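You operate a simulated robot arm through the tools that you are given. There is no shell and no other tool. Be economical: measure what you need, move in short steps, check, and stop when the job is done.

The job below is to be done with a simulated two-armed robot. You get a single attempt, and the scene is never put back.

JOB
Put the steel jug in the orange crate. Take the begonia in the orange pot and put it on the green saucer. Open the cream drawer, take the yellow box from there and leave it on the wire top of the seedling box and shut the drawer again. Put one of the yellow cards from the ledge of the grey panel on the brown table. Fetch the white begonia from the third shelf from the bottom of the steel rack and set it in the white bowl. Switch the teal switch off. Do these in any order. Set down upright: steel jug.

It is judged by the outcome, as a careful person would: the job done as asked, and still so three seconds after it is handed in. It fails if anything else is knocked over, pushed out of place, dropped, spilled or broken.

ROBOT AND FRAMES
Two 7-joint arms with two-finger parallel grippers on one trunk, on a base that drives. Base frame: it is fixed to the floor where the robot stands at the start and does not move with it; the origin is under the middle of the robot, x ahead of it, y to its left, z up. Lengths are in m, angles in degrees, forces in N, time in s.
The left shoulder is at the start at [-0.082, 0.119, 0.851], the right one opposite. With the tool pointing down near the work surface each hand reaches from about 0.14 to 0.58 m from the robot's upright axis, wherever it stands, measured 20 degrees to its own side. Places, roughly: begonia in the orange pot (9x9x8 cm) [0.5, -0.9, 0.8]; brown table [-1.2, 5.6, 0.8]; cream drawer [-1.3, -1, 0.7]; green saucer (12x11x3 cm) [0.4, -1.6, 0.8]; orange crate (37x22x9 cm) [0.6, 4.3, 0.8]; steel jug (13x9x11 cm) [0.5, 0.1, 0.9]; teal switch [2.5, -2.4, 0.9]; white begonia [0.5, 3, 1]; white bowl (17x17x10 cm) [2.8, 4.3, 0.8]; wire top of the seedling box [-1.2, -2.4, 0.8]; yellow box [-1.25, -1, 0.75]; yellow card (6x2x12 cm) [-1, 1, 1]. Payload 3.43 kg a hand.
The tool frame of a hand sits at the grasp point between the pads (the TCP): z along the fingers, y along the line on which they close. The tips reach 0.03 m beyond it. The gripper opens to 0.094 m. The fingers are 0.028 m wide and 0.01 m thick; the gripper's body (0.05 by 0.096 m) begins 0.055 m behind the TCP.
Orientation is that of the tool frame in the base frame, as a unit quaternion [x, y, z, w]. With the fingers straight down and closing along the base's y, the tool's x points along the base's -x, its y along +y and its z along -z.

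CONTROLS
- The arms move only by the tool drive_tool. It takes "left_commands", "right_commands" or both (then of equal length, played together; a hand with none holds still); each is a list of rows, each an object (a shift or turn left out is 0, a gripper value left out holds the last) with "linear": the shift along the tool's x, y, z in m, a list of three; "rotation": the turn, a rotation vector about the tool's x, y, z in rad, a list of three; "hand": the opening, from 0 (shut) to 1 (fully open). In form: [{"linear": [x, y, z], "rotation": [wx, wy, wz], "hand": hand}, ...]. A call has 1 to 20 rows; each row shifts and turns the commanded pose from where the row before left it, along the tool's axes as they then stand. Each row takes 0.2 s and may step no farther than 0.05 m and 8.6 degrees from the row before; otherwise, or with a gripper value out of range, the whole call is refused. Where a pose cannot be reached the arm comes as near as it can. A force on the tool above 40 N (or 10 N above the force at the start of the call, whichever is more), or a blocked arm, ends the call early, and 0.2 s more pass. Each finger travels about 0.153 m/s and halts on what it meets, pressing with about 36 N; the grip force reading is that of the motor and also rises with nothing between the fingers. The clock runs only during rows and for 0.2 s after the last one: add rows that do not move to give the fingers time. It gives the time, the measured TCP pose, the force on the tool (base axes), the opening and the grip force at its end, in the units of the frame above (readings bear some noise), with the torque about the TCP (base axes, N m) and any sound that the robot's microphone picked up.
- Cameras (640 x 400 px; columns grow to the right, rows downward): "scene" is now at [0.0164, -0.0529, 1.5695]; the picture's right is [-0.61, -0.79, 0.00], its down [-0.62, 0.47, -0.63] and it looks along [0.50, -0.38, -0.78] (base axes); focal length 286 px, centre (320, 200). "left" rides on the left gripper at [0.076, -0.014, -0.102] in its tool frame; the picture's right is [0.18, 0.98, 0.00], its down [-0.75, 0.14, -0.64] and it looks along [-0.63, 0.12, 0.77] (tool axes); focal length 243 px, centre (320, 200). "right" rides on the right gripper at [0.076, 0.014, -0.102] in its tool frame; the picture's right is [-0.18, 0.98, 0.00], its down [-0.75, -0.14, -0.64] and it looks along [-0.63, -0.12, 0.77] (tool axes); focal length 243 px, centre (320, 200). There is no depth. A picture from a camera that has moved, and an enlarged one, comes with that camera's place and axes in the base frame and with its lens. The place of the scene camera against the robot may be out by one fixed shift of up to 0.018 m in any direction.
- camera(camera): a new picture of that camera. No time passes.
- move_column(by): slides the trunk up (or, below 0, down) by that many m; the arms and the scene camera ride with it, the base frame stays. It gives what a move gives, with no picture.
- drive_base(legs): drives the robot by 1 to 6 legs, each [ahead, left, turn to the left] in m, m and degrees, along the robot's own axes; the way and the turn of a leg run together, so that a leg with both is an arc; at most 1.5 m and 180 degrees a leg. The arms and the cameras ride along, it lands a little off, and it stops where it bumps. It gives what a move gives.
- turn_head(pan, tilt): turns the head with the scene camera to pan (to the left, within 143 degrees either way) and tilt (down, from -29 to 69), counted from straight ahead of the robot. It gives what a move gives.
- close_up(camera, box): a new picture of the part [left, top, right, bottom] of that camera's present view, enlarged. No time passes.
- close_job(): hands the job in; it is judged then, once.

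Work in short steps. Places have to be worked out from the pictures, the camera data and where the tool is seen: move nearer, look again, correct. Check each grasp and each placing, and mend what went wrong. You have 196 turns and 176 pictures in all, those below and enlarged ones among them. Open the grippers and draw the arms clear of the work before you hand the job in, unless the task says otherwise.

The tools are called after "Request:" as name(argument=value, ...) on one line, values as JSON. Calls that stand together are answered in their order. drive_tool: Moves the arms, as the interface text tells. Its arguments: {"type":"object","properties":{"left_commands":{"type":"array","items":{"type":"object","properties":{"linear":{"type":"array","items":{"type":"number"}},"rotation":{"type":"array","items":{"type":"number"}},"hand":{"type":"number"}}}},"right_commands":{"type":"array","items":{"type":"object","properties":{"linear":{"type":"array","items":{"type":"number"}},"rotation":{"type":"array","items":{"type":"number"}},"hand":{"type":"number"}}}}},"required":[]} The other tools are called the same way: move_column (by) slides the trunk up or down; drive_base (legs) drives the base; turn_head (pan, tilt) turns the head that bears the scene camera; camera (camera) takes a picture; close_up (camera, box) takes an enlarged picture of a part of a camera's view; close_job () hands the job in.

At the start:

```text
clock: 0.0
left_tool_pos: [0.2968, -0.0173, 1.1105]
left_tcp_rot: [0.0, 1.0, 0.0, 0.001]
left_contact_force: [-0.4, -0.3, -0.6]
left_torque: [0.0, -0.02, -0.03]
left_width: 0.094
left_finger_force: 0.1
right_tool_pos: [0.2309, -0.2812, 1.144]
right_tcp_rot: [0.0, 1.0, 0.0, 0.0]
right_contact_force: [-0.7, 0.1, -0.1]
right_torque: [0.04, 0.02, -0.04]
right_width: 0.0941
right_finger_force: 0.1
trunk travel left (down, up): [-0.275, 0.06]
robot x, y, heading: [-0.0017, -0.0004, -0.1]
head pan, tilt: [-37.6, 51.0]
```

scene: 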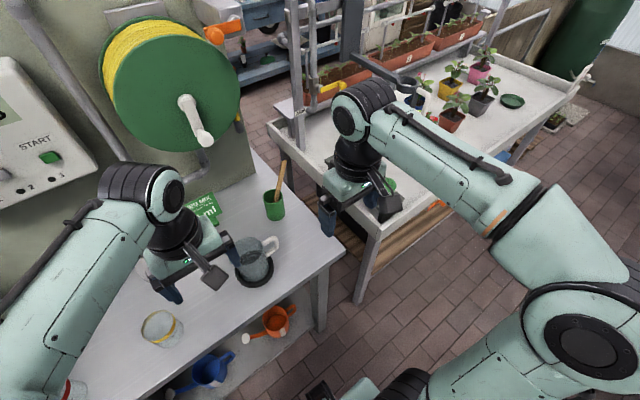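
right: 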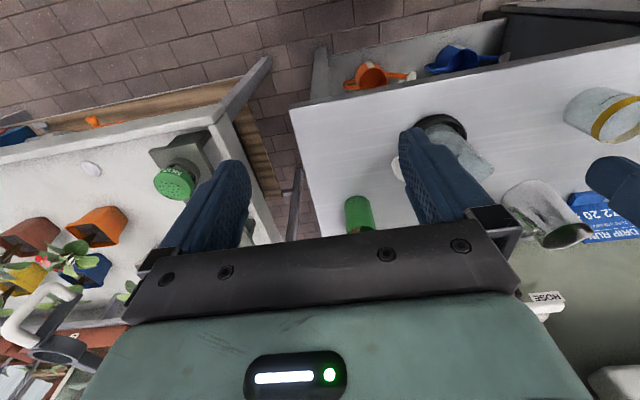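
left: 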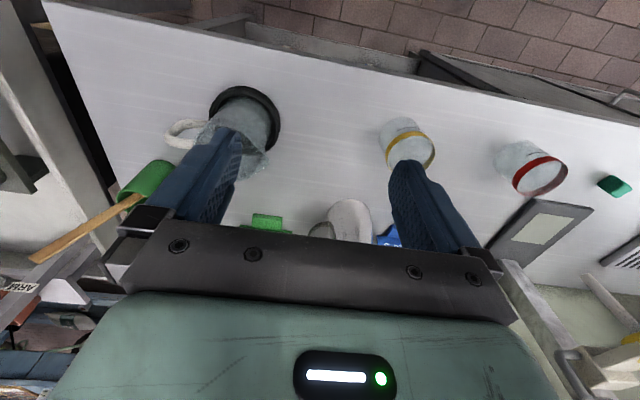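

I'll look at the bench ahead to identify the steel jug.

Request:
turn_head(pan=0, tilt=50)

Request:
camera(camera="scene")

Request:
close_up(camera="left", box=[100, 60, 640, 260])

```text
clock: 1.0
left_tool_pos: [0.2966, -0.0172, 1.1105]
left_tcp_rot: [0.0, 1.0, 0.001, 0.0]
left_contact_force: [-0.1, -0.6, 0.4]
left_torque: [-0.02, 0.02, 0.02]
left_width: 0.0942
left_finger_force: 0.0
right_tool_pos: [0.231, -0.2813, 1.1426]
right_tcp_rot: [0.001, 1.0, 0.0, 0.0]
right_contact_force: [1.2, 0.4, -0.4]
right_torque: [-0.01, -0.01, 0.0]
right_width: 0.0943
right_finger_force: 0.0
trunk travel left (down, up): [-0.275, 0.06]
robot x, y, heading: [0.0006, 0.0021, -0.1]
head pan, tilt: [0.0, 50.0]
```

```text
172 pictures are left
camera scene: at [0.0331, -0.0066, 1.5708], right [0.0, -1.0, 0.0], down [-0.77, 0.0, -0.64], along [0.64, 0.0, -0.77], focal length 286 px, centre (320, 200)
```

scene: 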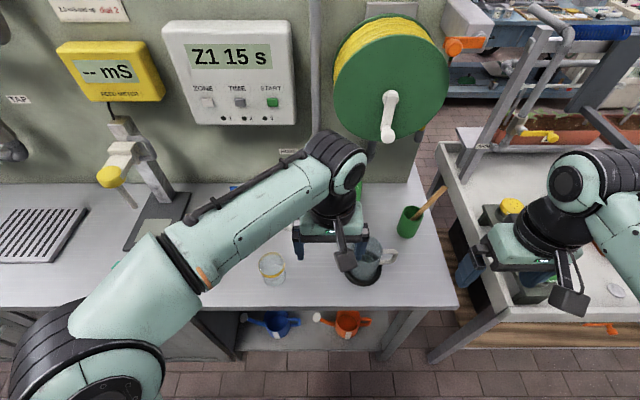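

```text
1.19 times, centred on (370, 160) of left
camera zoom: at [0.2211, -0.0316, 1.2144], right [-0.18, 0.98, 0.0], down [0.75, 0.14, 0.64], along [0.63, 0.12, -0.77], focal length 288 px, centre (261, 247)
```

zoom: 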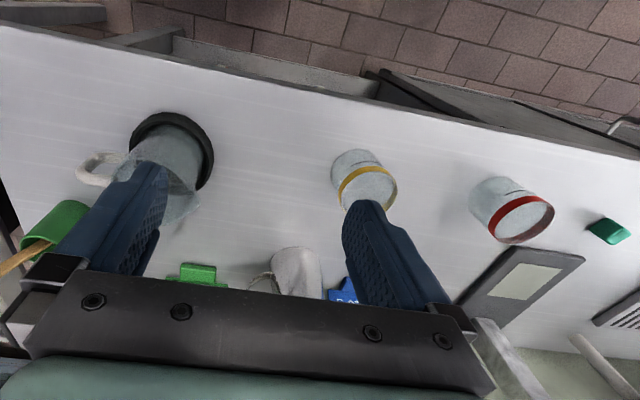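

The steel jug is likely the grey cup behind the left fingers, near (0.52, 0.09). I draw the left hand back and to the left to see it.

Request:
drive_tool(left_commands=[{"linear": [0.035, 0.035, 0]}, {"linear": [0.035, 0.035, 0]}, {"linear": [0.035, 0.035, 0]}, {"linear": [0.0, 0.035, 0]}])

Request:
camera(camera="left")

Request:
camera(camera="scene")

```text
clock: 2.0
left_tool_pos: [0.1928, 0.1228, 1.1125]
left_tcp_rot: [0.0, 1.0, 0.0, 0.0]
left_contact_force: [0.2, 0.7, -0.5]
left_torque: [-0.03, 0.02, 0.0]
left_width: 0.094
left_finger_force: 0.1
right_tool_pos: [0.2318, -0.2808, 1.1445]
right_tcp_rot: [0.0, 1.0, 0.0, 0.0]
right_contact_force: [-0.5, 0.6, -0.3]
right_torque: [0.0, 0.03, -0.01]
right_width: 0.0943
right_finger_force: 0.1
trunk travel left (down, up): [-0.275, 0.06]
robot x, y, heading: [0.0007, -0.0007, -0.0]
head pan, tilt: [0.0, 50.0]
```

```text
170 pictures are left
camera left: at [0.1173, 0.1092, 1.217], right [-0.18, 0.98, 0.0], down [0.75, 0.14, 0.64], along [0.63, 0.12, -0.77], focal length 243 px, centre (320, 200)
```

left: 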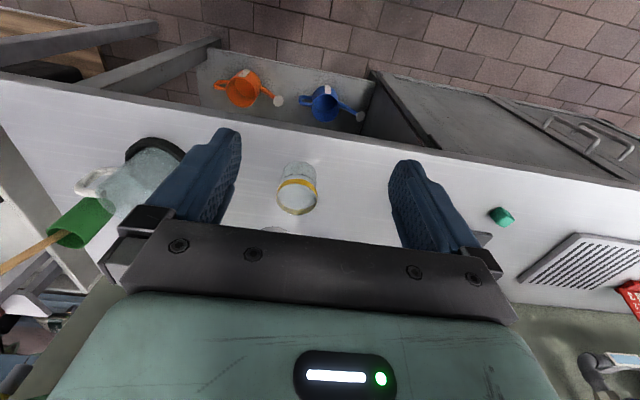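

```text
169 pictures are left
camera scene: at [0.0333, -0.006, 1.5708], right [0.0, -1.0, 0.0], down [-0.77, 0.0, -0.64], along [0.64, 0.0, -0.77], focal length 286 px, centre (320, 200)
```

scene: 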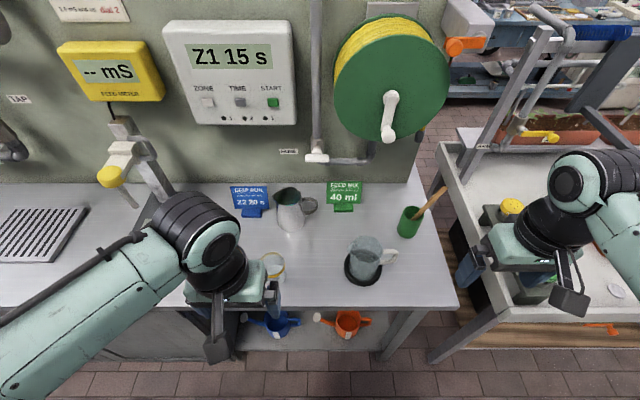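

Jug is seen at about (0.52, 0.08). I zoom in for its shape.

Request:
close_up(camera="scene", box=[220, 150, 380, 250])

```text
4.00 times, centred on (300, 200) of scene
camera zoom: at [0.0333, -0.006, 1.5708], right [0.0, -1.0, 0.0], down [-0.77, 0.0, -0.64], along [0.64, 0.0, -0.77], focal length 1142 px, centre (400, 200)
```

zoom: 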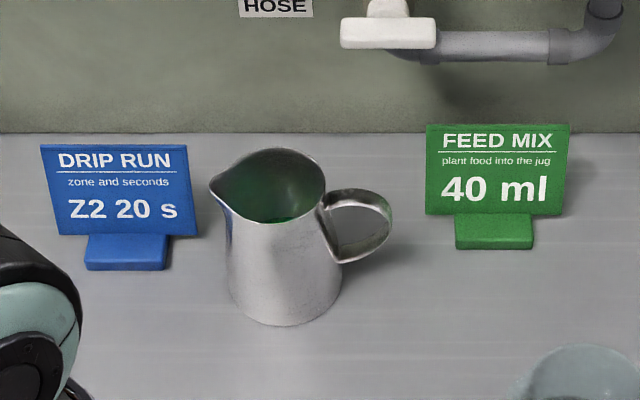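

Jug located at about (0.553, 0.082). Before picking anything I survey the surroundings to plan the route.

Request:
turn_head(pan=-70, tilt=25)

Request:
camera(camera="scene")

Request:
turn_head(pan=-130, tilt=25)

Request:
camera(camera="scene")

Request:
turn_head(pan=80, tilt=15)

Request:
camera(camera="scene")

Request:
turn_head(pan=140, tilt=25)

Request:
camera(camera="scene")

```text
clock: 3.5
left_tool_pos: [0.1943, 0.123, 1.1134]
left_tcp_rot: [-0.001, 1.0, 0.001, 0.001]
left_contact_force: [-0.4, -0.3, -0.6]
left_torque: [-0.03, -0.01, -0.01]
left_width: 0.0938
left_finger_force: 0.1
right_tool_pos: [0.2311, -0.2802, 1.1424]
right_tcp_rot: [0.0, 1.0, 0.0, 0.0]
right_contact_force: [-0.2, 0.5, 0.1]
right_torque: [0.03, 0.03, 0.01]
right_width: 0.094
right_finger_force: 0.1
trunk travel left (down, up): [-0.275, 0.06]
robot x, y, heading: [-0.0033, -0.0003, -0.0]
head pan, tilt: [-70.0, 25.0]
```

```text
167 pictures are left
camera scene: at [-0.0123, -0.093, 1.6083], right [-0.94, -0.34, 0.0], down [-0.14, 0.4, -0.91], along [0.31, -0.85, -0.42], focal length 286 px, centre (320, 200)
```

scene: 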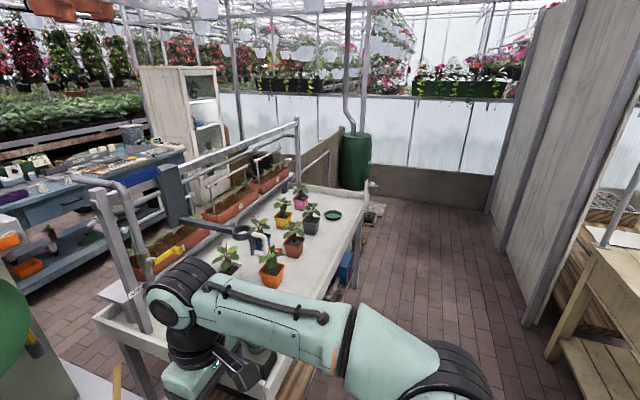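

```text
clock: 4.8
left_tool_pos: [0.1924, 0.1219, 1.1141]
left_tcp_rot: [-0.001, 1.0, 0.0, -0.001]
left_contact_force: [-0.7, -0.4, -0.1]
left_torque: [0.01, -0.04, 0.0]
left_width: 0.0938
left_finger_force: 0.0
right_tool_pos: [0.2319, -0.2811, 1.1441]
right_tcp_rot: [0.0, 1.0, 0.0, 0.0]
right_contact_force: [-0.4, -1.0, -0.1]
right_torque: [-0.02, -0.01, 0.0]
right_width: 0.094
right_finger_force: 0.0
trunk travel left (down, up): [-0.275, 0.06]
robot x, y, heading: [-0.0029, 0.0019, 0.0]
head pan, tilt: [-130.0, 25.0]
```

```text
166 pictures are left
camera scene: at [-0.1031, -0.0771, 1.6083], right [-0.77, 0.64, 0.0], down [0.27, 0.32, -0.91], along [-0.58, -0.69, -0.42], focal length 286 px, centre (320, 200)
```

scene: 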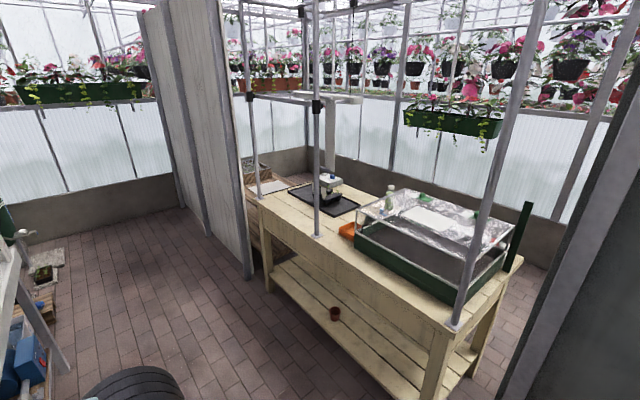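

```text
clock: 7.8
left_tool_pos: [0.1941, 0.1226, 1.1135]
left_tcp_rot: [-0.001, 1.0, 0.0, -0.001]
left_contact_force: [-0.4, 0.8, -0.5]
left_torque: [0.03, -0.01, 0.01]
left_width: 0.0937
left_finger_force: 0.0
right_tool_pos: [0.2302, -0.2804, 1.1433]
right_tcp_rot: [0.0, 1.0, 0.0, -0.001]
right_contact_force: [-0.1, -0.4, 0.5]
right_torque: [-0.03, -0.02, -0.04]
right_width: 0.0942
right_finger_force: 0.1
trunk travel left (down, up): [-0.275, 0.06]
robot x, y, heading: [-0.0003, -0.0016, 0.0]
head pan, tilt: [80.0, 15.0]
```

```text
165 pictures are left
camera scene: at [-0.0276, 0.0855, 1.6245], right [0.98, -0.17, 0.0], down [-0.05, -0.25, -0.97], along [0.17, 0.95, -0.26], focal length 286 px, centre (320, 200)
```

scene: 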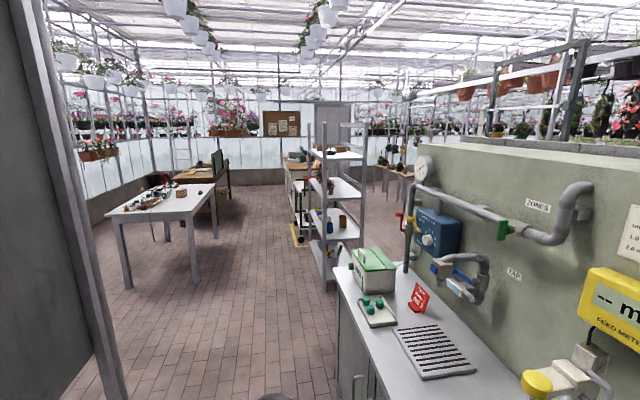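

```text
clock: 9.1
left_tool_pos: [0.1927, 0.1232, 1.1147]
left_tcp_rot: [0.0, 1.0, 0.0, 0.0]
left_contact_force: [0.3, 0.4, -0.1]
left_torque: [0.01, -0.03, -0.02]
left_width: 0.0941
left_finger_force: 0.1
right_tool_pos: [0.2314, -0.2808, 1.1423]
right_tcp_rot: [0.0, 1.0, 0.0, 0.0]
right_contact_force: [0.4, 0.4, -0.2]
right_torque: [-0.03, -0.03, 0.04]
right_width: 0.0937
right_finger_force: 0.1
trunk travel left (down, up): [-0.275, 0.06]
robot x, y, heading: [0.001, -0.0031, 0.4]
head pan, tilt: [140.0, 25.0]
```

```text
164 pictures are left
camera scene: at [-0.1144, 0.0528, 1.6083], right [0.64, 0.77, 0.0], down [0.32, -0.27, -0.91], along [-0.69, 0.58, -0.42], focal length 286 px, centre (320, 200)
```

scene: 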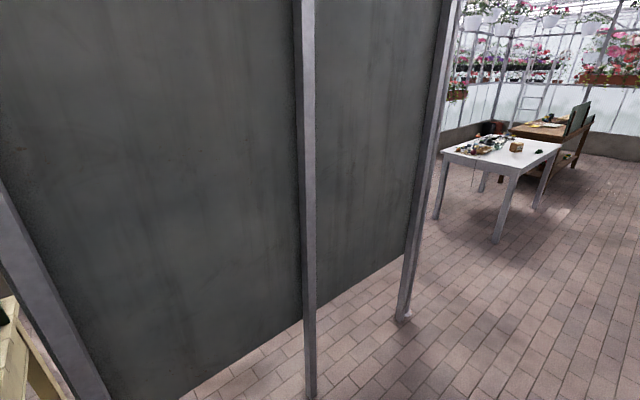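

The layout is clear: the white bench with pots is to my right. I drive right along the aisle to the pots and look.

Request:
drive_base(legs=[[0, -0.75, 0]])

Request:
turn_head(pan=-25, tilt=45)

Request:
camera(camera="scene")

Request:
camera(camera="right")

```text
clock: 16.0
left_tool_pos: [0.1918, -0.6175, 1.114]
left_tcp_rot: [0.001, 1.0, 0.0, 0.0]
left_contact_force: [0.1, -0.5, -0.9]
left_torque: [-0.02, 0.02, 0.01]
left_width: 0.094
left_finger_force: 0.1
right_tool_pos: [0.2298, -1.022, 1.1434]
right_tcp_rot: [0.002, 1.0, -0.001, 0.0]
right_contact_force: [-0.4, 0.0, 0.0]
right_torque: [-0.03, 0.05, 0.03]
right_width: 0.094
right_finger_force: 0.0
trunk travel left (down, up): [-0.275, 0.06]
robot x, y, heading: [-0.0038, -0.7402, -0.2]
head pan, tilt: [140.0, 25.0]
```

```text
clock: 18.5
left_tool_pos: [0.1924, -0.6179, 1.1137]
left_tcp_rot: [0.001, 1.0, 0.0, 0.0]
left_contact_force: [-0.7, 1.0, 0.5]
left_torque: [0.03, 0.01, 0.01]
left_width: 0.0937
left_finger_force: 0.0
right_tool_pos: [0.2297, -1.0214, 1.1439]
right_tcp_rot: [0.002, 1.0, 0.0, -0.001]
right_contact_force: [0.0, 0.8, 0.7]
right_torque: [0.01, 0.01, 0.02]
right_width: 0.0938
right_finger_force: 0.0
trunk travel left (down, up): [-0.275, 0.06]
robot x, y, heading: [-0.0003, -0.7396, 0.1]
head pan, tilt: [-25.0, 45.0]
```

```text
163 pictures are left
camera scene: at [0.0286, -0.781, 1.5777], right [-0.42, -0.91, 0.0], down [-0.64, 0.3, -0.71], along [0.64, -0.3, -0.71], focal length 286 px, centre (320, 200)
```

scene: 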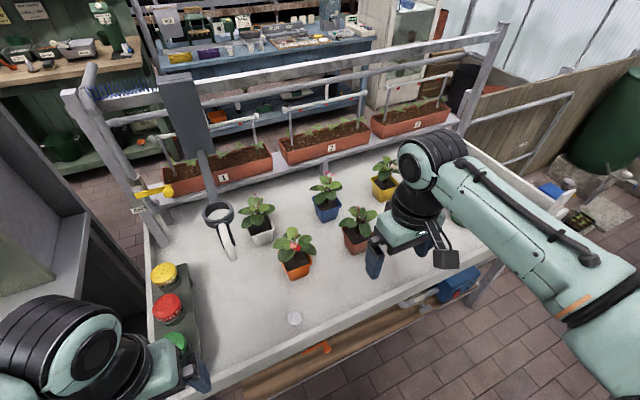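

```text
162 pictures are left
camera right: at [0.1532, -1.0064, 1.2466], right [0.19, 0.98, 0.0], down [0.75, -0.14, 0.64], along [0.63, -0.12, -0.77], focal length 243 px, centre (320, 200)
```

right: 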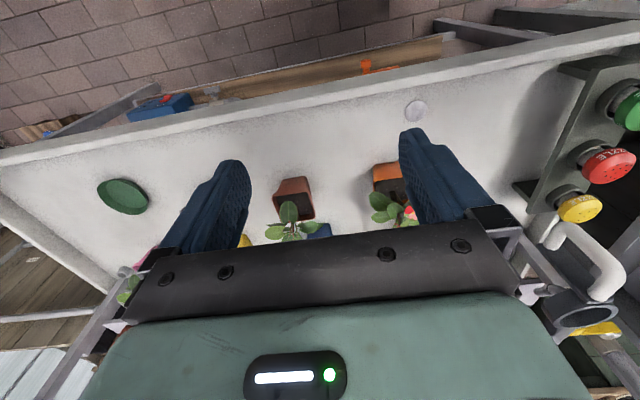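

The orange pot with a red flower is front-centre; neighbours (terracotta, blue, white) stand behind. Zoom for geometry.

Request:
close_up(camera="scene", box=[230, 160, 390, 300])

```text
2.86 times, centred on (310, 230) of scene
camera zoom: at [0.0286, -0.781, 1.5777], right [-0.42, -0.91, 0.0], down [-0.64, 0.3, -0.71], along [0.64, -0.3, -0.71], focal length 816 px, centre (349, 114)
```

zoom: 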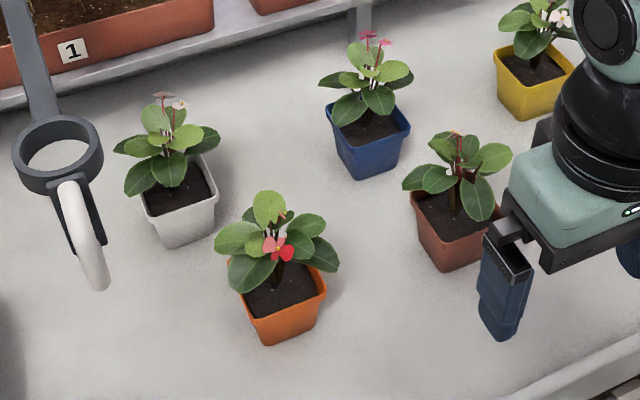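

Bench surface ≈0.78; the pot sits square to the axes, centre ≈(0.50, -0.915), rim ≈8.9 cm, tapering to 6.7 cm. I'll come in from the front with the right fingers tilted 40° below horizontal; first moving ahead and pitching up high.

Request:
drive_tool(right_commands=[{"linear": [-0.04, 0.03, 0]}, {"linear": [-0.04, 0.03, 0]}, {"linear": [-0.04, 0.03, 0]}, {"linear": [0, 0.017, 0]}, {"rotation": [0, -0.1247, 0]}, {"rotation": [0, -0.1247, 0]}, {"rotation": [0, -0.1247, 0]}, {"rotation": [0, -0.1247, 0]}, {"rotation": [0, -0.1247, 0]}, {"rotation": [0, -0.1247, 0]}, {"rotation": [0, -0.1247, 0]}])

Request:
camera(camera="right")

Request:
camera(camera="scene")

```text
clock: 20.9
left_tool_pos: [0.1923, -0.6174, 1.1142]
left_tcp_rot: [0.001, 1.0, 0.0, 0.0]
left_contact_force: [0.0, 0.6, -0.4]
left_torque: [-0.01, -0.01, 0.01]
left_width: 0.0942
left_finger_force: 0.1
right_tool_pos: [0.3484, -0.9138, 1.1447]
right_tcp_rot: [0.001, 0.906, 0.0, 0.424]
right_contact_force: [-0.5, -0.4, -0.7]
right_torque: [-0.03, 0.01, 0.04]
right_width: 0.0941
right_finger_force: 0.0
trunk travel left (down, up): [-0.275, 0.06]
robot x, y, heading: [-0.0028, -0.7406, -0.3]
head pan, tilt: [-25.0, 45.0]
```

```text
160 pictures are left
camera right: at [0.2209, -0.8988, 1.1519], right [0.12, 0.98, 0.14], down [-0.01, -0.14, 0.99], along [0.99, -0.12, -0.01], focal length 243 px, centre (320, 200)
```

right: 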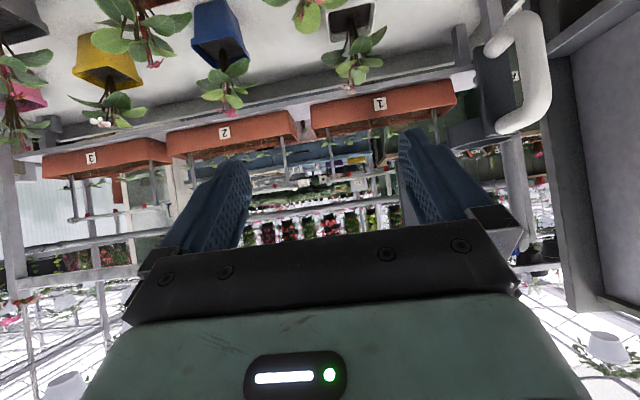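

```text
159 pictures are left
camera scene: at [0.0281, -0.7809, 1.5777], right [-0.43, -0.91, 0.0], down [-0.64, 0.3, -0.71], along [0.64, -0.3, -0.71], focal length 286 px, centre (320, 200)
```

scene: 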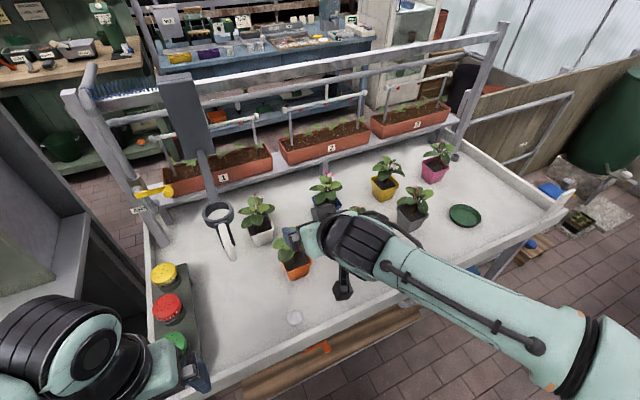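

Pitch achieved. Lowering straight down to z≈0.90 in front of the pot, then checking alignment with the hand camera.

Request:
drive_tool(right_commands=[{"linear": [0.03, 0, 0.0278]}, {"linear": [0.03, 0, 0.0278]}, {"linear": [0.03, 0, 0.0278]}, {"linear": [0.03, 0, 0.0278]}, {"linear": [0.03, 0, 0.0278]}, {"linear": [0.03, 0, 0.0278]}])

Request:
camera(camera="right")

Request:
camera(camera="scene")

```text
clock: 22.3
left_tool_pos: [0.1937, -0.6192, 1.1125]
left_tcp_rot: [0.001, 1.0, 0.0, 0.0]
left_contact_force: [-0.6, -0.1, 0.6]
left_torque: [-0.03, 0.01, 0.04]
left_width: 0.094
left_finger_force: 0.1
right_tool_pos: [0.3628, -0.9116, 0.8979]
right_tcp_rot: [0.002, 0.906, 0.0, 0.423]
right_contact_force: [0.8, -0.2, -0.2]
right_torque: [0.02, 0.03, 0.01]
right_width: 0.0937
right_finger_force: 0.1
trunk travel left (down, up): [-0.275, 0.06]
robot x, y, heading: [-0.0008, -0.7399, -0.2]
head pan, tilt: [-25.0, 45.0]
```

```text
158 pictures are left
camera right: at [0.2365, -0.8972, 0.9061], right [0.12, 0.98, 0.14], down [-0.01, -0.14, 0.99], along [0.99, -0.12, -0.01], focal length 243 px, centre (320, 200)
```

right: 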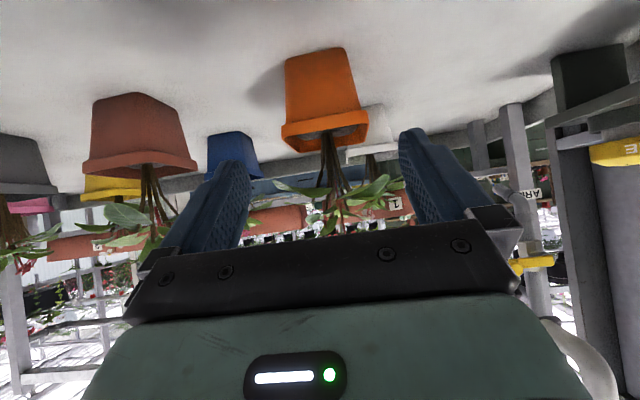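

```text
157 pictures are left
camera scene: at [0.0296, -0.7815, 1.5777], right [-0.43, -0.91, 0.0], down [-0.64, 0.3, -0.71], along [0.64, -0.3, -0.71], focal length 286 px, centre (320, 200)
```

scene: 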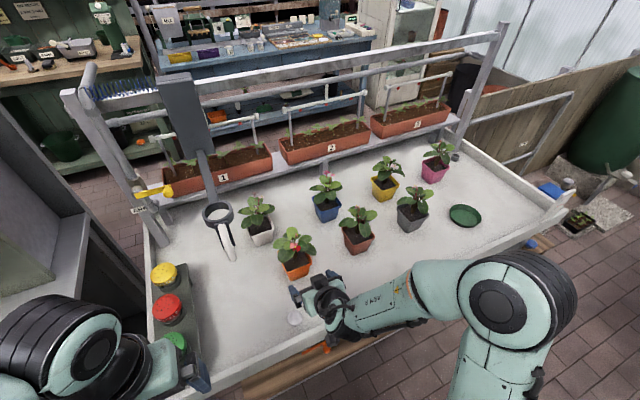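

The hand camera suggests the pot is at a slightly lower/further place than the scene camera does; I take an enlarged hand view to measure precisely.

Request:
close_up(camera="right", box=[240, 20, 420, 220])

```text
2.00 times, centred on (330, 120) of right
camera zoom: at [0.2365, -0.8972, 0.9061], right [0.12, 0.98, 0.14], down [-0.01, -0.14, 0.99], along [0.99, -0.12, -0.01], focal length 485 px, centre (300, 360)
```

zoom: 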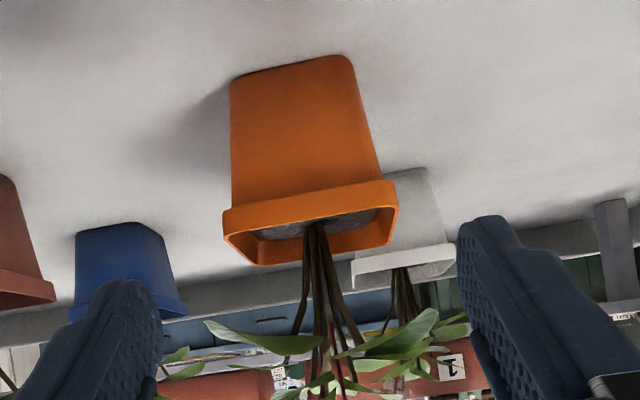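

Hand-camera geometry: table ≈0.755, pot rim top ≈0.835, front at x≈0.479, centre (0.523, -0.911). I move to just in front of the pot at grasp height and look.

Request:
drive_tool(right_commands=[{"linear": [-0.01, 0, 0.0353]}, {"linear": [-0.01, 0, 0.0353]}, {"linear": [0.0287, 0, 0.0241]}, {"linear": [0.0287, 0, 0.0241]}])

Request:
camera(camera="right")

Request:
close_up(camera="scene", box=[230, 200, 390, 340])

```text
clock: 23.3
left_tool_pos: [0.1917, -0.6189, 1.1137]
left_tcp_rot: [0.002, 1.0, 0.0, 0.001]
left_contact_force: [0.4, 0.3, 1.5]
left_torque: [0.0, 0.01, -0.01]
left_width: 0.094
left_finger_force: 0.1
right_tool_pos: [0.4265, -0.9142, 0.8185]
right_tcp_rot: [-0.002, 0.904, -0.002, 0.427]
right_contact_force: [-12.6, -7.7, 22.8]
right_torque: [0.12, 3.39, 1.05]
right_width: 0.0941
right_finger_force: 0.0
trunk travel left (down, up): [-0.275, 0.06]
robot x, y, heading: [-0.003, -0.7406, -0.1]
head pan, tilt: [-25.0, 45.0]
stopped in row 4 (right hand): the force on the tool passed its limit at 143 N (the readings are from after the stop); the commanded pose is now the measured one
```

```text
155 pictures are left
camera right: at [0.2995, -0.8993, 0.8256], right [0.11, 0.98, 0.14], down [-0.02, -0.14, 0.99], along [0.99, -0.12, 0.0], focal length 243 px, centre (320, 200)
```

right: 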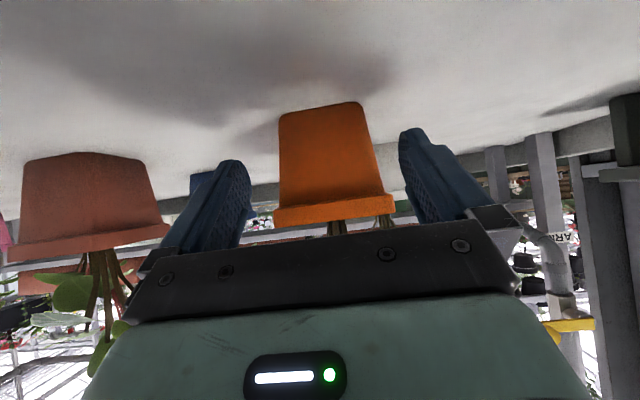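

```text
2.86 times, centred on (310, 270) of scene
camera zoom: at [0.026, -0.7814, 1.5779], right [-0.43, -0.9, 0.0], down [-0.64, 0.3, -0.71], along [0.64, -0.3, -0.71], focal length 816 px, centre (349, 0)
```

zoom: 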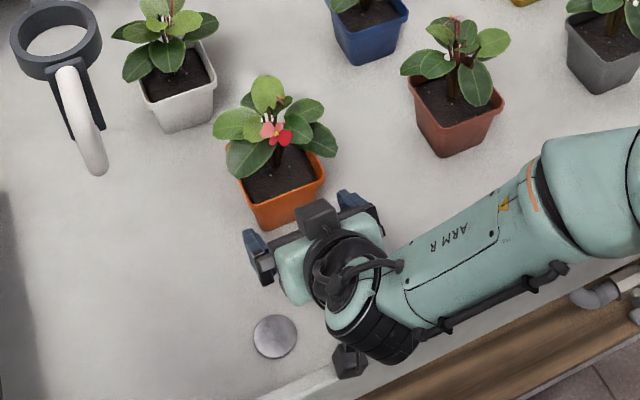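

The camera housing struck the bench's raised lip from above; nothing on the bench moved. I back up, steepen to 50°, and will approach along the finger axis so the camera clears the lip.

Request:
drive_tool(right_commands=[{"linear": [-0.0268, 0.0015, -0.0225]}, {"linear": [-0.0268, 0, -0.0225]}, {"rotation": [0, 0.0925, 0]}, {"rotation": [0, 0.0925, 0]}, {"linear": [0, 0, 0.03]}])

Request:
camera(camera="right")

Request:
close_up(camera="scene", box=[230, 200, 390, 340])

```text
clock: 24.5
left_tool_pos: [0.1932, -0.6192, 1.1128]
left_tcp_rot: [0.002, 1.0, 0.0, -0.001]
left_contact_force: [-0.1, -0.2, -0.6]
left_torque: [0.03, 0.0, -0.02]
left_width: 0.0937
left_finger_force: 0.2
right_tool_pos: [0.4487, -0.9144, 0.8624]
right_tcp_rot: [-0.001, 0.941, -0.001, 0.339]
right_contact_force: [-0.2, -0.3, 0.7]
right_torque: [0.0, 0.0, -0.03]
right_width: 0.094
right_finger_force: 0.1
trunk travel left (down, up): [-0.275, 0.06]
robot x, y, heading: [-0.0005, -0.7404, -0.5]
head pan, tilt: [-25.0, 45.0]
```

```text
153 pictures are left
camera right: at [0.3235, -0.8989, 0.8932], right [0.14, 0.98, 0.12], down [0.17, -0.14, 0.98], along [0.98, -0.12, -0.19], focal length 243 px, centre (320, 200)
```

right: 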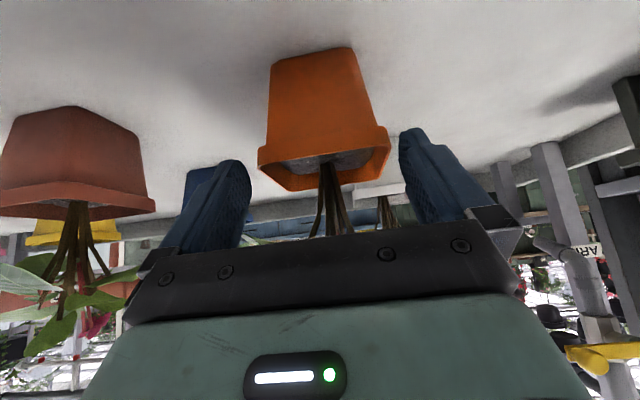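

```text
2.86 times, centred on (310, 270) of scene
camera zoom: at [0.03, -0.7818, 1.5777], right [-0.43, -0.9, 0.0], down [-0.64, 0.3, -0.71], along [0.64, -0.3, -0.71], focal length 816 px, centre (349, 0)
```

zoom: 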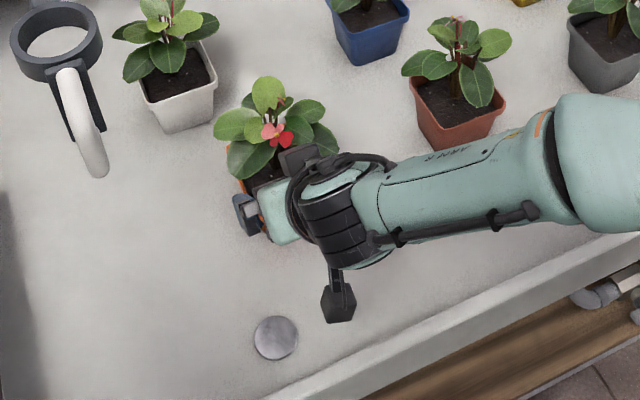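

Pot centre measured y≈-0.913, TCP is aligned to ~1 mm. Advancing along the finger axis 8.5 cm around the pot.

Request:
drive_tool(right_commands=[{"linear": [0, 0.0012, 0.02]}, {"linear": [0, 0, 0.02]}, {"linear": [0, 0, 0.02]}, {"linear": [0, 0, 0.02]}, {"linear": [0, 0, 0.004]}])

Request:
camera(camera="right")

Request:
close_up(camera="scene", box=[230, 200, 390, 340])

```text
clock: 25.7
left_tool_pos: [0.1917, -0.6186, 1.1143]
left_tcp_rot: [0.003, 1.0, 0.0, 0.0]
left_contact_force: [0.2, 0.1, -0.1]
left_torque: [-0.02, -0.01, 0.01]
left_width: 0.0939
left_finger_force: 0.0
right_tool_pos: [0.5006, -0.9125, 0.8017]
right_tcp_rot: [-0.002, 0.939, -0.001, 0.343]
right_contact_force: [-6.9, -2.0, 15.9]
right_torque: [0.19, 0.41, 0.09]
right_width: 0.094
right_finger_force: 0.0
trunk travel left (down, up): [-0.275, 0.06]
robot x, y, heading: [-0.0003, -0.7388, -0.4]
head pan, tilt: [-25.0, 45.0]
```

```text
151 pictures are left
camera right: at [0.3763, -0.8969, 0.8309], right [0.14, 0.98, 0.12], down [0.16, -0.14, 0.98], along [0.98, -0.12, -0.18], focal length 243 px, centre (320, 200)
```

right: 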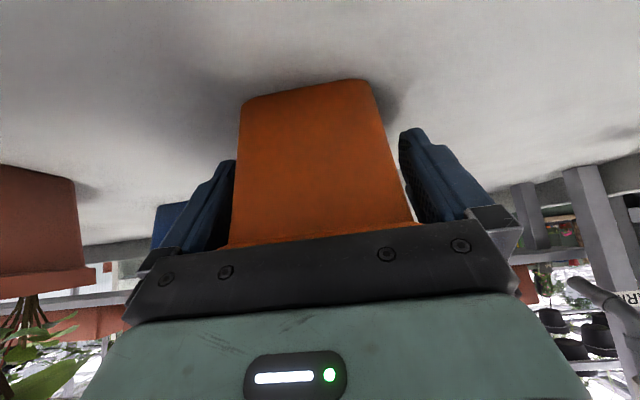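

```text
2.86 times, centred on (310, 270) of scene
camera zoom: at [0.0265, -0.7809, 1.5779], right [-0.43, -0.9, 0.0], down [-0.64, 0.3, -0.71], along [0.64, -0.3, -0.71], focal length 816 px, centre (349, 0)
```

zoom: 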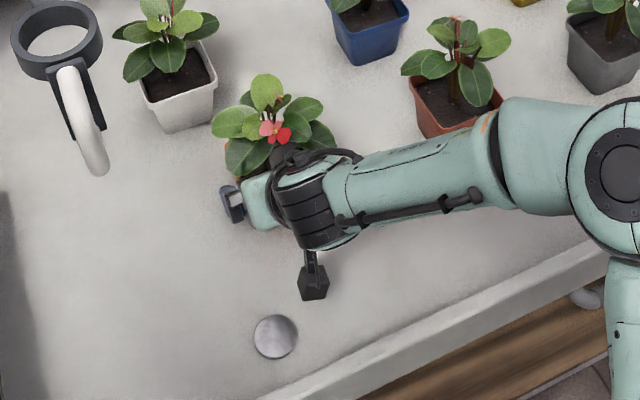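

Fingers straddle the pot with slight contact. I back off 3 mm and close.

Request:
drive_tool(right_commands=[{"linear": [0, 0, -0.004]}, {"hand": 0.5}, {"hand": 0.3}, {"hand": 0.3}, {"hand": 0.3}])

Request:
camera(camera="right")

```text
clock: 26.9
left_tool_pos: [0.1946, -0.618, 1.1125]
left_tcp_rot: [0.001, 1.0, 0.001, -0.001]
left_contact_force: [0.2, 0.4, -0.2]
left_torque: [0.02, 0.04, 0.0]
left_width: 0.0938
left_finger_force: 0.0
right_tool_pos: [0.4979, -0.912, 0.8012]
right_tcp_rot: [-0.001, 0.94, -0.001, 0.34]
right_contact_force: [-0.4, -0.6, -3.0]
right_torque: [0.0, 0.0, 0.0]
right_width: 0.088
right_finger_force: 35.7
trunk travel left (down, up): [-0.275, 0.06]
robot x, y, heading: [-0.0016, -0.7392, -0.2]
head pan, tilt: [-25.0, 45.0]
```

```text
149 pictures are left
camera right: at [0.3747, -0.897, 0.8319], right [0.14, 0.98, 0.12], down [0.17, -0.14, 0.98], along [0.98, -0.12, -0.18], focal length 243 px, centre (320, 200)
```

right: 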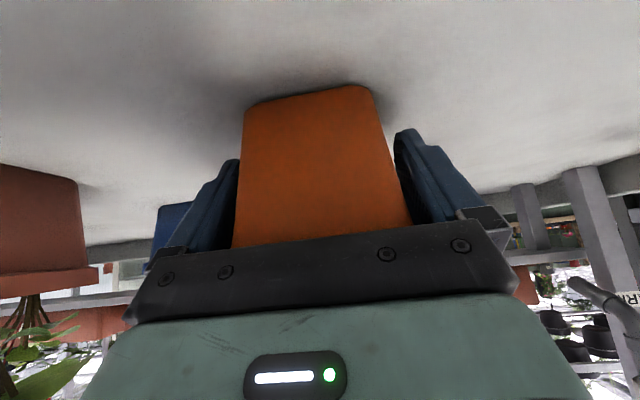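

Gripped at 8.8 cm (the rim). I lift and check.

Request:
drive_tool(right_commands=[{"linear": [-0.0129, 0, -0.0153], "hand": 0.2}, {"linear": [-0.0129, 0, -0.0153]}, {"linear": [-0.0193, 0, -0.023]}, {"linear": [-0.0257, 0, -0.0306]}, {"linear": [-0.0257, 0, -0.0306]}, {"linear": [-0.0257, 0, -0.0306]}, {"linear": [-0.0129, 0, -0.0153]}, {}])

Request:
camera(camera="scene")

Request:
camera(camera="right")

```text
clock: 28.7
left_tool_pos: [0.1924, -0.6175, 1.1125]
left_tcp_rot: [0.002, 1.0, 0.0, -0.001]
left_contact_force: [-1.5, 0.9, 0.4]
left_torque: [-0.02, 0.02, -0.02]
left_width: 0.094
left_finger_force: 0.0
right_tool_pos: [0.5007, -0.9074, 1.0097]
right_tcp_rot: [-0.002, 0.94, 0.0, 0.34]
right_contact_force: [-0.5, 1.1, -2.7]
right_torque: [0.01, 0.01, 0.0]
right_width: 0.0884
right_finger_force: 35.5
trunk travel left (down, up): [-0.275, 0.06]
robot x, y, heading: [0.0007, -0.7441, -0.2]
head pan, tilt: [-25.0, 45.0]
```

```text
148 pictures are left
camera scene: at [0.029, -0.7813, 1.5777], right [-0.43, -0.9, 0.0], down [-0.64, 0.3, -0.71], along [0.64, -0.3, -0.71], focal length 286 px, centre (320, 200)
```

scene: 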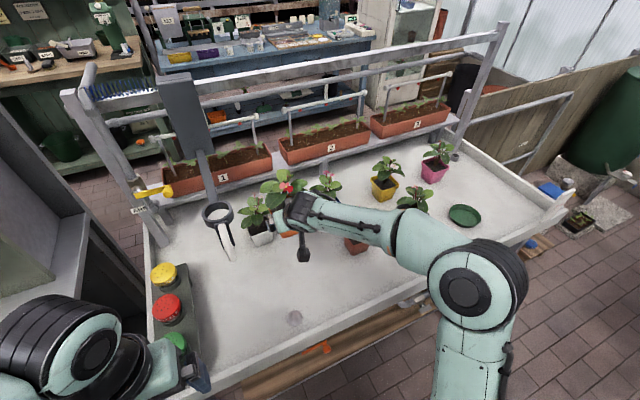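

```text
147 pictures are left
camera right: at [0.3773, -0.8941, 1.0406], right [0.14, 0.98, 0.12], down [0.17, -0.14, 0.98], along [0.98, -0.12, -0.18], focal length 243 px, centre (320, 200)
```

right: 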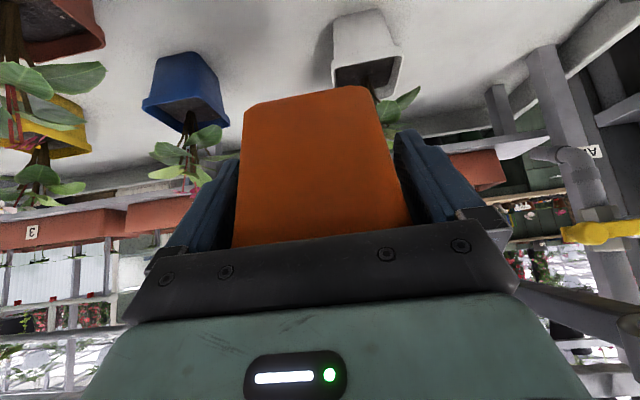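

Pot is held upright. I raise the trunk 5 cm to clear the other plants and drive right to the saucer (≈(0.455, -1.58)).

Request:
move_column(by=0.05)

Request:
drive_base(legs=[[0, -0.66, 0]])

Request:
camera(camera="scene")

Request:
camera(camera="right")

```text
clock: 29.6
left_tool_pos: [0.1925, -0.6175, 1.1639]
left_tcp_rot: [0.002, 1.0, 0.0, 0.0]
left_contact_force: [-0.7, -0.9, 0.5]
left_torque: [0.0, -0.02, 0.0]
left_width: 0.094
left_finger_force: 0.1
right_tool_pos: [0.4995, -0.9101, 1.0621]
right_tcp_rot: [-0.001, 0.941, -0.001, 0.34]
right_contact_force: [-0.3, -0.1, -2.6]
right_torque: [-0.02, 0.04, 0.03]
right_width: 0.088
right_finger_force: 35.9
trunk travel left (down, up): [-0.325, 0.01]
robot x, y, heading: [-0.0007, -0.7457, -0.3]
head pan, tilt: [-25.0, 45.0]
```

```text
clock: 35.8
left_tool_pos: [0.1901, -1.2764, 1.1636]
left_tcp_rot: [0.005, 1.0, 0.0, 0.001]
left_contact_force: [1.1, 0.0, 0.0]
left_torque: [0.03, -0.03, 0.01]
left_width: 0.0941
left_finger_force: 0.2
right_tool_pos: [0.4933, -1.5678, 1.0629]
right_tcp_rot: [0.002, 0.94, -0.003, 0.34]
right_contact_force: [0.4, -0.8, -2.9]
right_torque: [0.02, 0.04, 0.02]
right_width: 0.088
right_finger_force: 35.8
trunk travel left (down, up): [-0.325, 0.01]
robot x, y, heading: [-0.0057, -1.3966, -0.5]
head pan, tilt: [-25.0, 45.0]
```

```text
146 pictures are left
camera scene: at [0.0238, -1.4375, 1.632], right [-0.43, -0.9, 0.0], down [-0.64, 0.3, -0.71], along [0.64, -0.3, -0.71], focal length 286 px, centre (320, 200)
```

scene: 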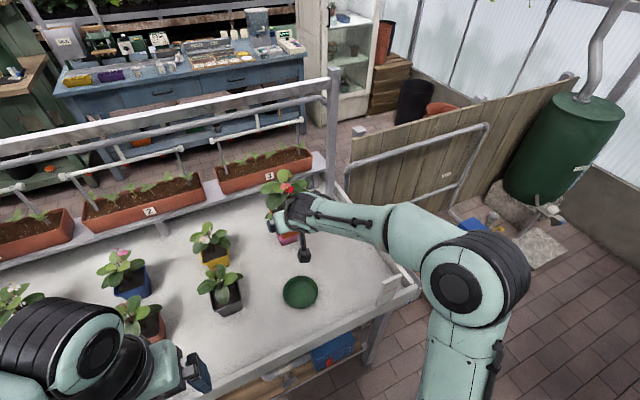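

```text
145 pictures are left
camera right: at [0.3704, -1.5538, 1.0928], right [0.15, 0.98, 0.12], down [0.17, -0.14, 0.98], along [0.97, -0.12, -0.18], focal length 243 px, centre (320, 200)
```

right: 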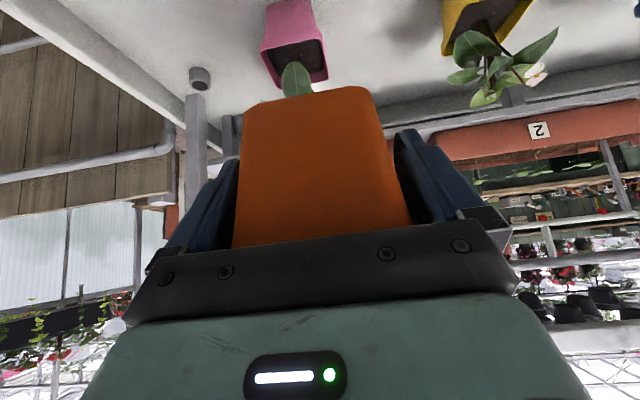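

Fingertips would touch the saucer's rim with this low grip, so I'll set the pot on the free bench area right of the saucer and regrip higher. Drive a further 0.18 right.

Request:
drive_base(legs=[[0, -0.19, 0]])

Request:
camera(camera="scene")

```text
clock: 38.1
left_tool_pos: [0.187, -1.4655, 1.1633]
left_tcp_rot: [0.001, 1.0, 0.0, 0.0]
left_contact_force: [-0.4, 0.7, 0.1]
left_torque: [0.01, -0.04, 0.01]
left_width: 0.0939
left_finger_force: 0.0
right_tool_pos: [0.4946, -1.7566, 1.0617]
right_tcp_rot: [-0.001, 0.94, -0.001, 0.34]
right_contact_force: [-0.2, 0.1, -2.6]
right_torque: [0.01, 0.03, 0.02]
right_width: 0.0886
right_finger_force: 36.4
trunk travel left (down, up): [-0.325, 0.01]
robot x, y, heading: [-0.0039, -1.5837, -0.0]
head pan, tilt: [-25.0, 45.0]
```

```text
144 pictures are left
camera scene: at [0.0228, -1.6286, 1.632], right [-0.43, -0.91, 0.0], down [-0.64, 0.3, -0.71], along [0.64, -0.3, -0.71], focal length 286 px, centre (320, 200)
```

scene: 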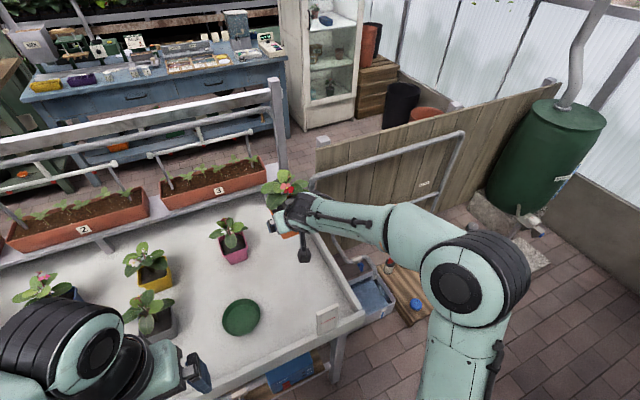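

Free spot at about (0.52, -1.735). Lowering the pot there.

Request:
drive_tool(right_commands=[{"linear": [0.0289, 0.01, 0.0345]}, {"linear": [0.0289, 0.01, 0.0345]}, {"linear": [0.0289, 0, 0.0345]}, {"linear": [0.0289, 0, 0.0345]}, {"linear": [0.0289, 0, 0.0345]}, {"linear": [0.0077, 0, 0.0092]}, {"linear": [0.0064, 0, 0.0077]}, {"linear": [0.0032, 0, 0.0038]}])

Request:
camera(camera="right")

```text
clock: 39.9
left_tool_pos: [0.1871, -1.4653, 1.1625]
left_tcp_rot: [0.001, 1.0, 0.0, 0.0]
left_contact_force: [-0.3, 0.3, 0.2]
left_torque: [-0.02, -0.02, -0.05]
left_width: 0.0938
left_finger_force: 0.0
right_tool_pos: [0.4949, -1.7387, 0.8104]
right_tcp_rot: [-0.001, 0.94, -0.002, 0.341]
right_contact_force: [0.1, 0.7, -3.0]
right_torque: [-0.01, 0.03, 0.01]
right_width: 0.0881
right_finger_force: 36.2
trunk travel left (down, up): [-0.325, 0.01]
robot x, y, heading: [-0.0051, -1.5866, -0.3]
head pan, tilt: [-25.0, 45.0]
```

```text
143 pictures are left
camera right: at [0.3702, -1.7233, 0.8403], right [0.14, 0.98, 0.12], down [0.17, -0.14, 0.98], along [0.98, -0.12, -0.18], focal length 243 px, centre (320, 200)
```

right: 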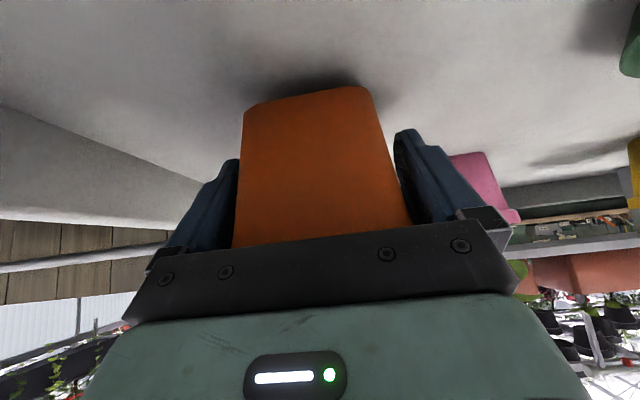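

Not yet in contact (z 0.810, force only the weight). Lower in 3 mm steps until touch.

Request:
drive_tool(right_commands=[{"linear": [0.0032, 0, 0.0038]}, {"linear": [0.0019, 0, 0.0023]}, {"linear": [0.0013, 0, 0.0015]}, {}])

```text
clock: 40.9
left_tool_pos: [0.1878, -1.4671, 1.1638]
left_tcp_rot: [0.0, 1.0, 0.0, 0.0]
left_contact_force: [-0.2, -0.1, -0.4]
left_torque: [-0.03, -0.02, -0.04]
left_width: 0.0943
left_finger_force: 0.1
right_tool_pos: [0.4936, -1.7399, 0.7991]
right_tcp_rot: [-0.001, 0.94, -0.001, 0.34]
right_contact_force: [-0.3, -0.6, -3.5]
right_torque: [0.03, 0.03, 0.01]
right_width: 0.0881
right_finger_force: 35.9
trunk travel left (down, up): [-0.325, 0.01]
robot x, y, heading: [-0.0052, -1.5862, -0.2]
head pan, tilt: [-25.0, 45.0]
```

Request:
drive_tool(right_commands=[{"linear": [0.0013, 0, 0.0015]}, {"linear": [0.0013, 0, 0.0015]}, {"linear": [0.0013, 0, 0.0015]}, {}])

Request:
camera(camera="right")

```text
clock: 42.1
left_tool_pos: [0.187, -1.4644, 1.1638]
left_tcp_rot: [0.001, 1.0, 0.0, 0.0]
left_contact_force: [-0.9, 0.7, 0.4]
left_torque: [0.02, 0.01, 0.0]
left_width: 0.0942
left_finger_force: 0.0
right_tool_pos: [0.4966, -1.738, 0.7986]
right_tcp_rot: [-0.002, 0.938, -0.002, 0.346]
right_contact_force: [-4.1, -1.2, 15.5]
right_torque: [0.49, 0.62, 0.16]
right_width: 0.088
right_finger_force: 36.1
trunk travel left (down, up): [-0.325, 0.01]
robot x, y, heading: [-0.0098, -1.5882, -0.3]
head pan, tilt: [-25.0, 45.0]
stopped in row 4 (right hand): the force on the tool passed its limit at 41 N (the readings are from after the stop); the commanded pose is now the measured one
```

```text
142 pictures are left
camera right: at [0.3714, -1.723, 0.828], right [0.14, 0.98, 0.12], down [0.16, -0.14, 0.98], along [0.98, -0.12, -0.17], focal length 243 px, centre (320, 200)
```

right: 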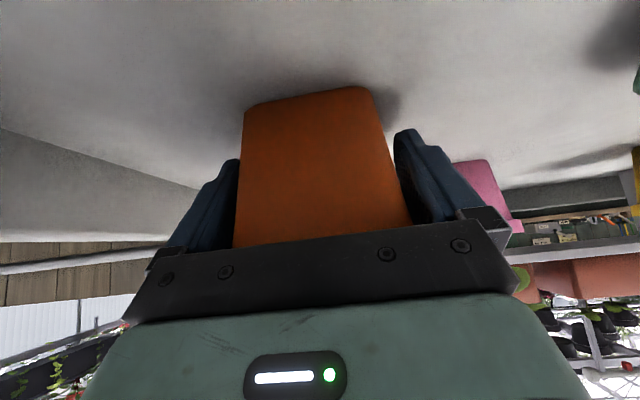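

Set on the bench. Open, rise 1.6 cm vertically, and look.

Request:
drive_tool(right_commands=[{"hand": 1.0}, {"hand": 1.0}, {"hand": 1.0}, {"linear": [-0.0051, 0, -0.0061]}, {"linear": [-0.0064, 0, -0.0077]}, {}])

Request:
camera(camera="right")

Request:
camera(camera="scene")

```text
clock: 43.5
left_tool_pos: [0.1868, -1.4647, 1.1635]
left_tcp_rot: [0.002, 1.0, 0.0, 0.0]
left_contact_force: [0.1, -0.2, -0.8]
left_torque: [-0.02, 0.03, 0.03]
left_width: 0.0939
left_finger_force: 0.2
right_tool_pos: [0.4955, -1.7377, 0.8147]
right_tcp_rot: [0.0, 0.939, -0.002, 0.344]
right_contact_force: [0.3, 0.4, 0.3]
right_torque: [-0.02, -0.01, 0.0]
right_width: 0.0939
right_finger_force: 0.1
trunk travel left (down, up): [-0.325, 0.01]
robot x, y, heading: [-0.0077, -1.591, -0.1]
head pan, tilt: [-25.0, 45.0]
```

```text
141 pictures are left
camera right: at [0.372, -1.7229, 0.8447], right [0.14, 0.98, 0.11], down [0.16, -0.14, 0.98], along [0.98, -0.12, -0.18], focal length 243 px, centre (320, 200)
```

right: 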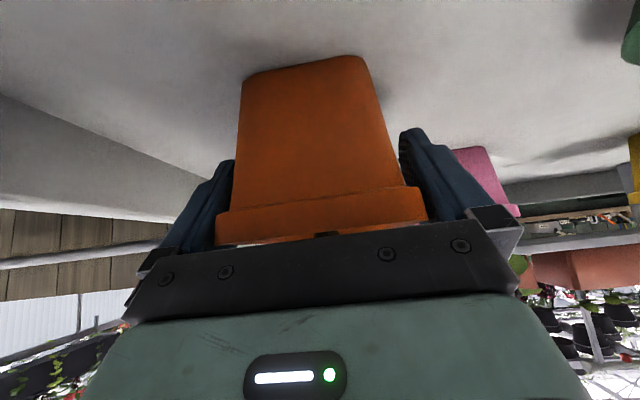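

```text
140 pictures are left
camera scene: at [0.0227, -1.6287, 1.632], right [-0.43, -0.9, 0.0], down [-0.64, 0.3, -0.71], along [0.64, -0.3, -0.71], focal length 286 px, centre (320, 200)
```

scene: 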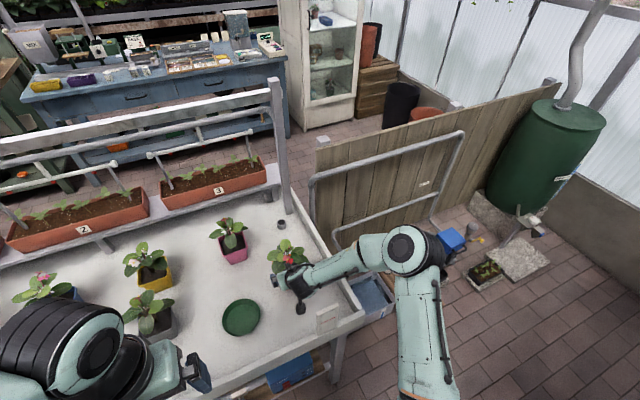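

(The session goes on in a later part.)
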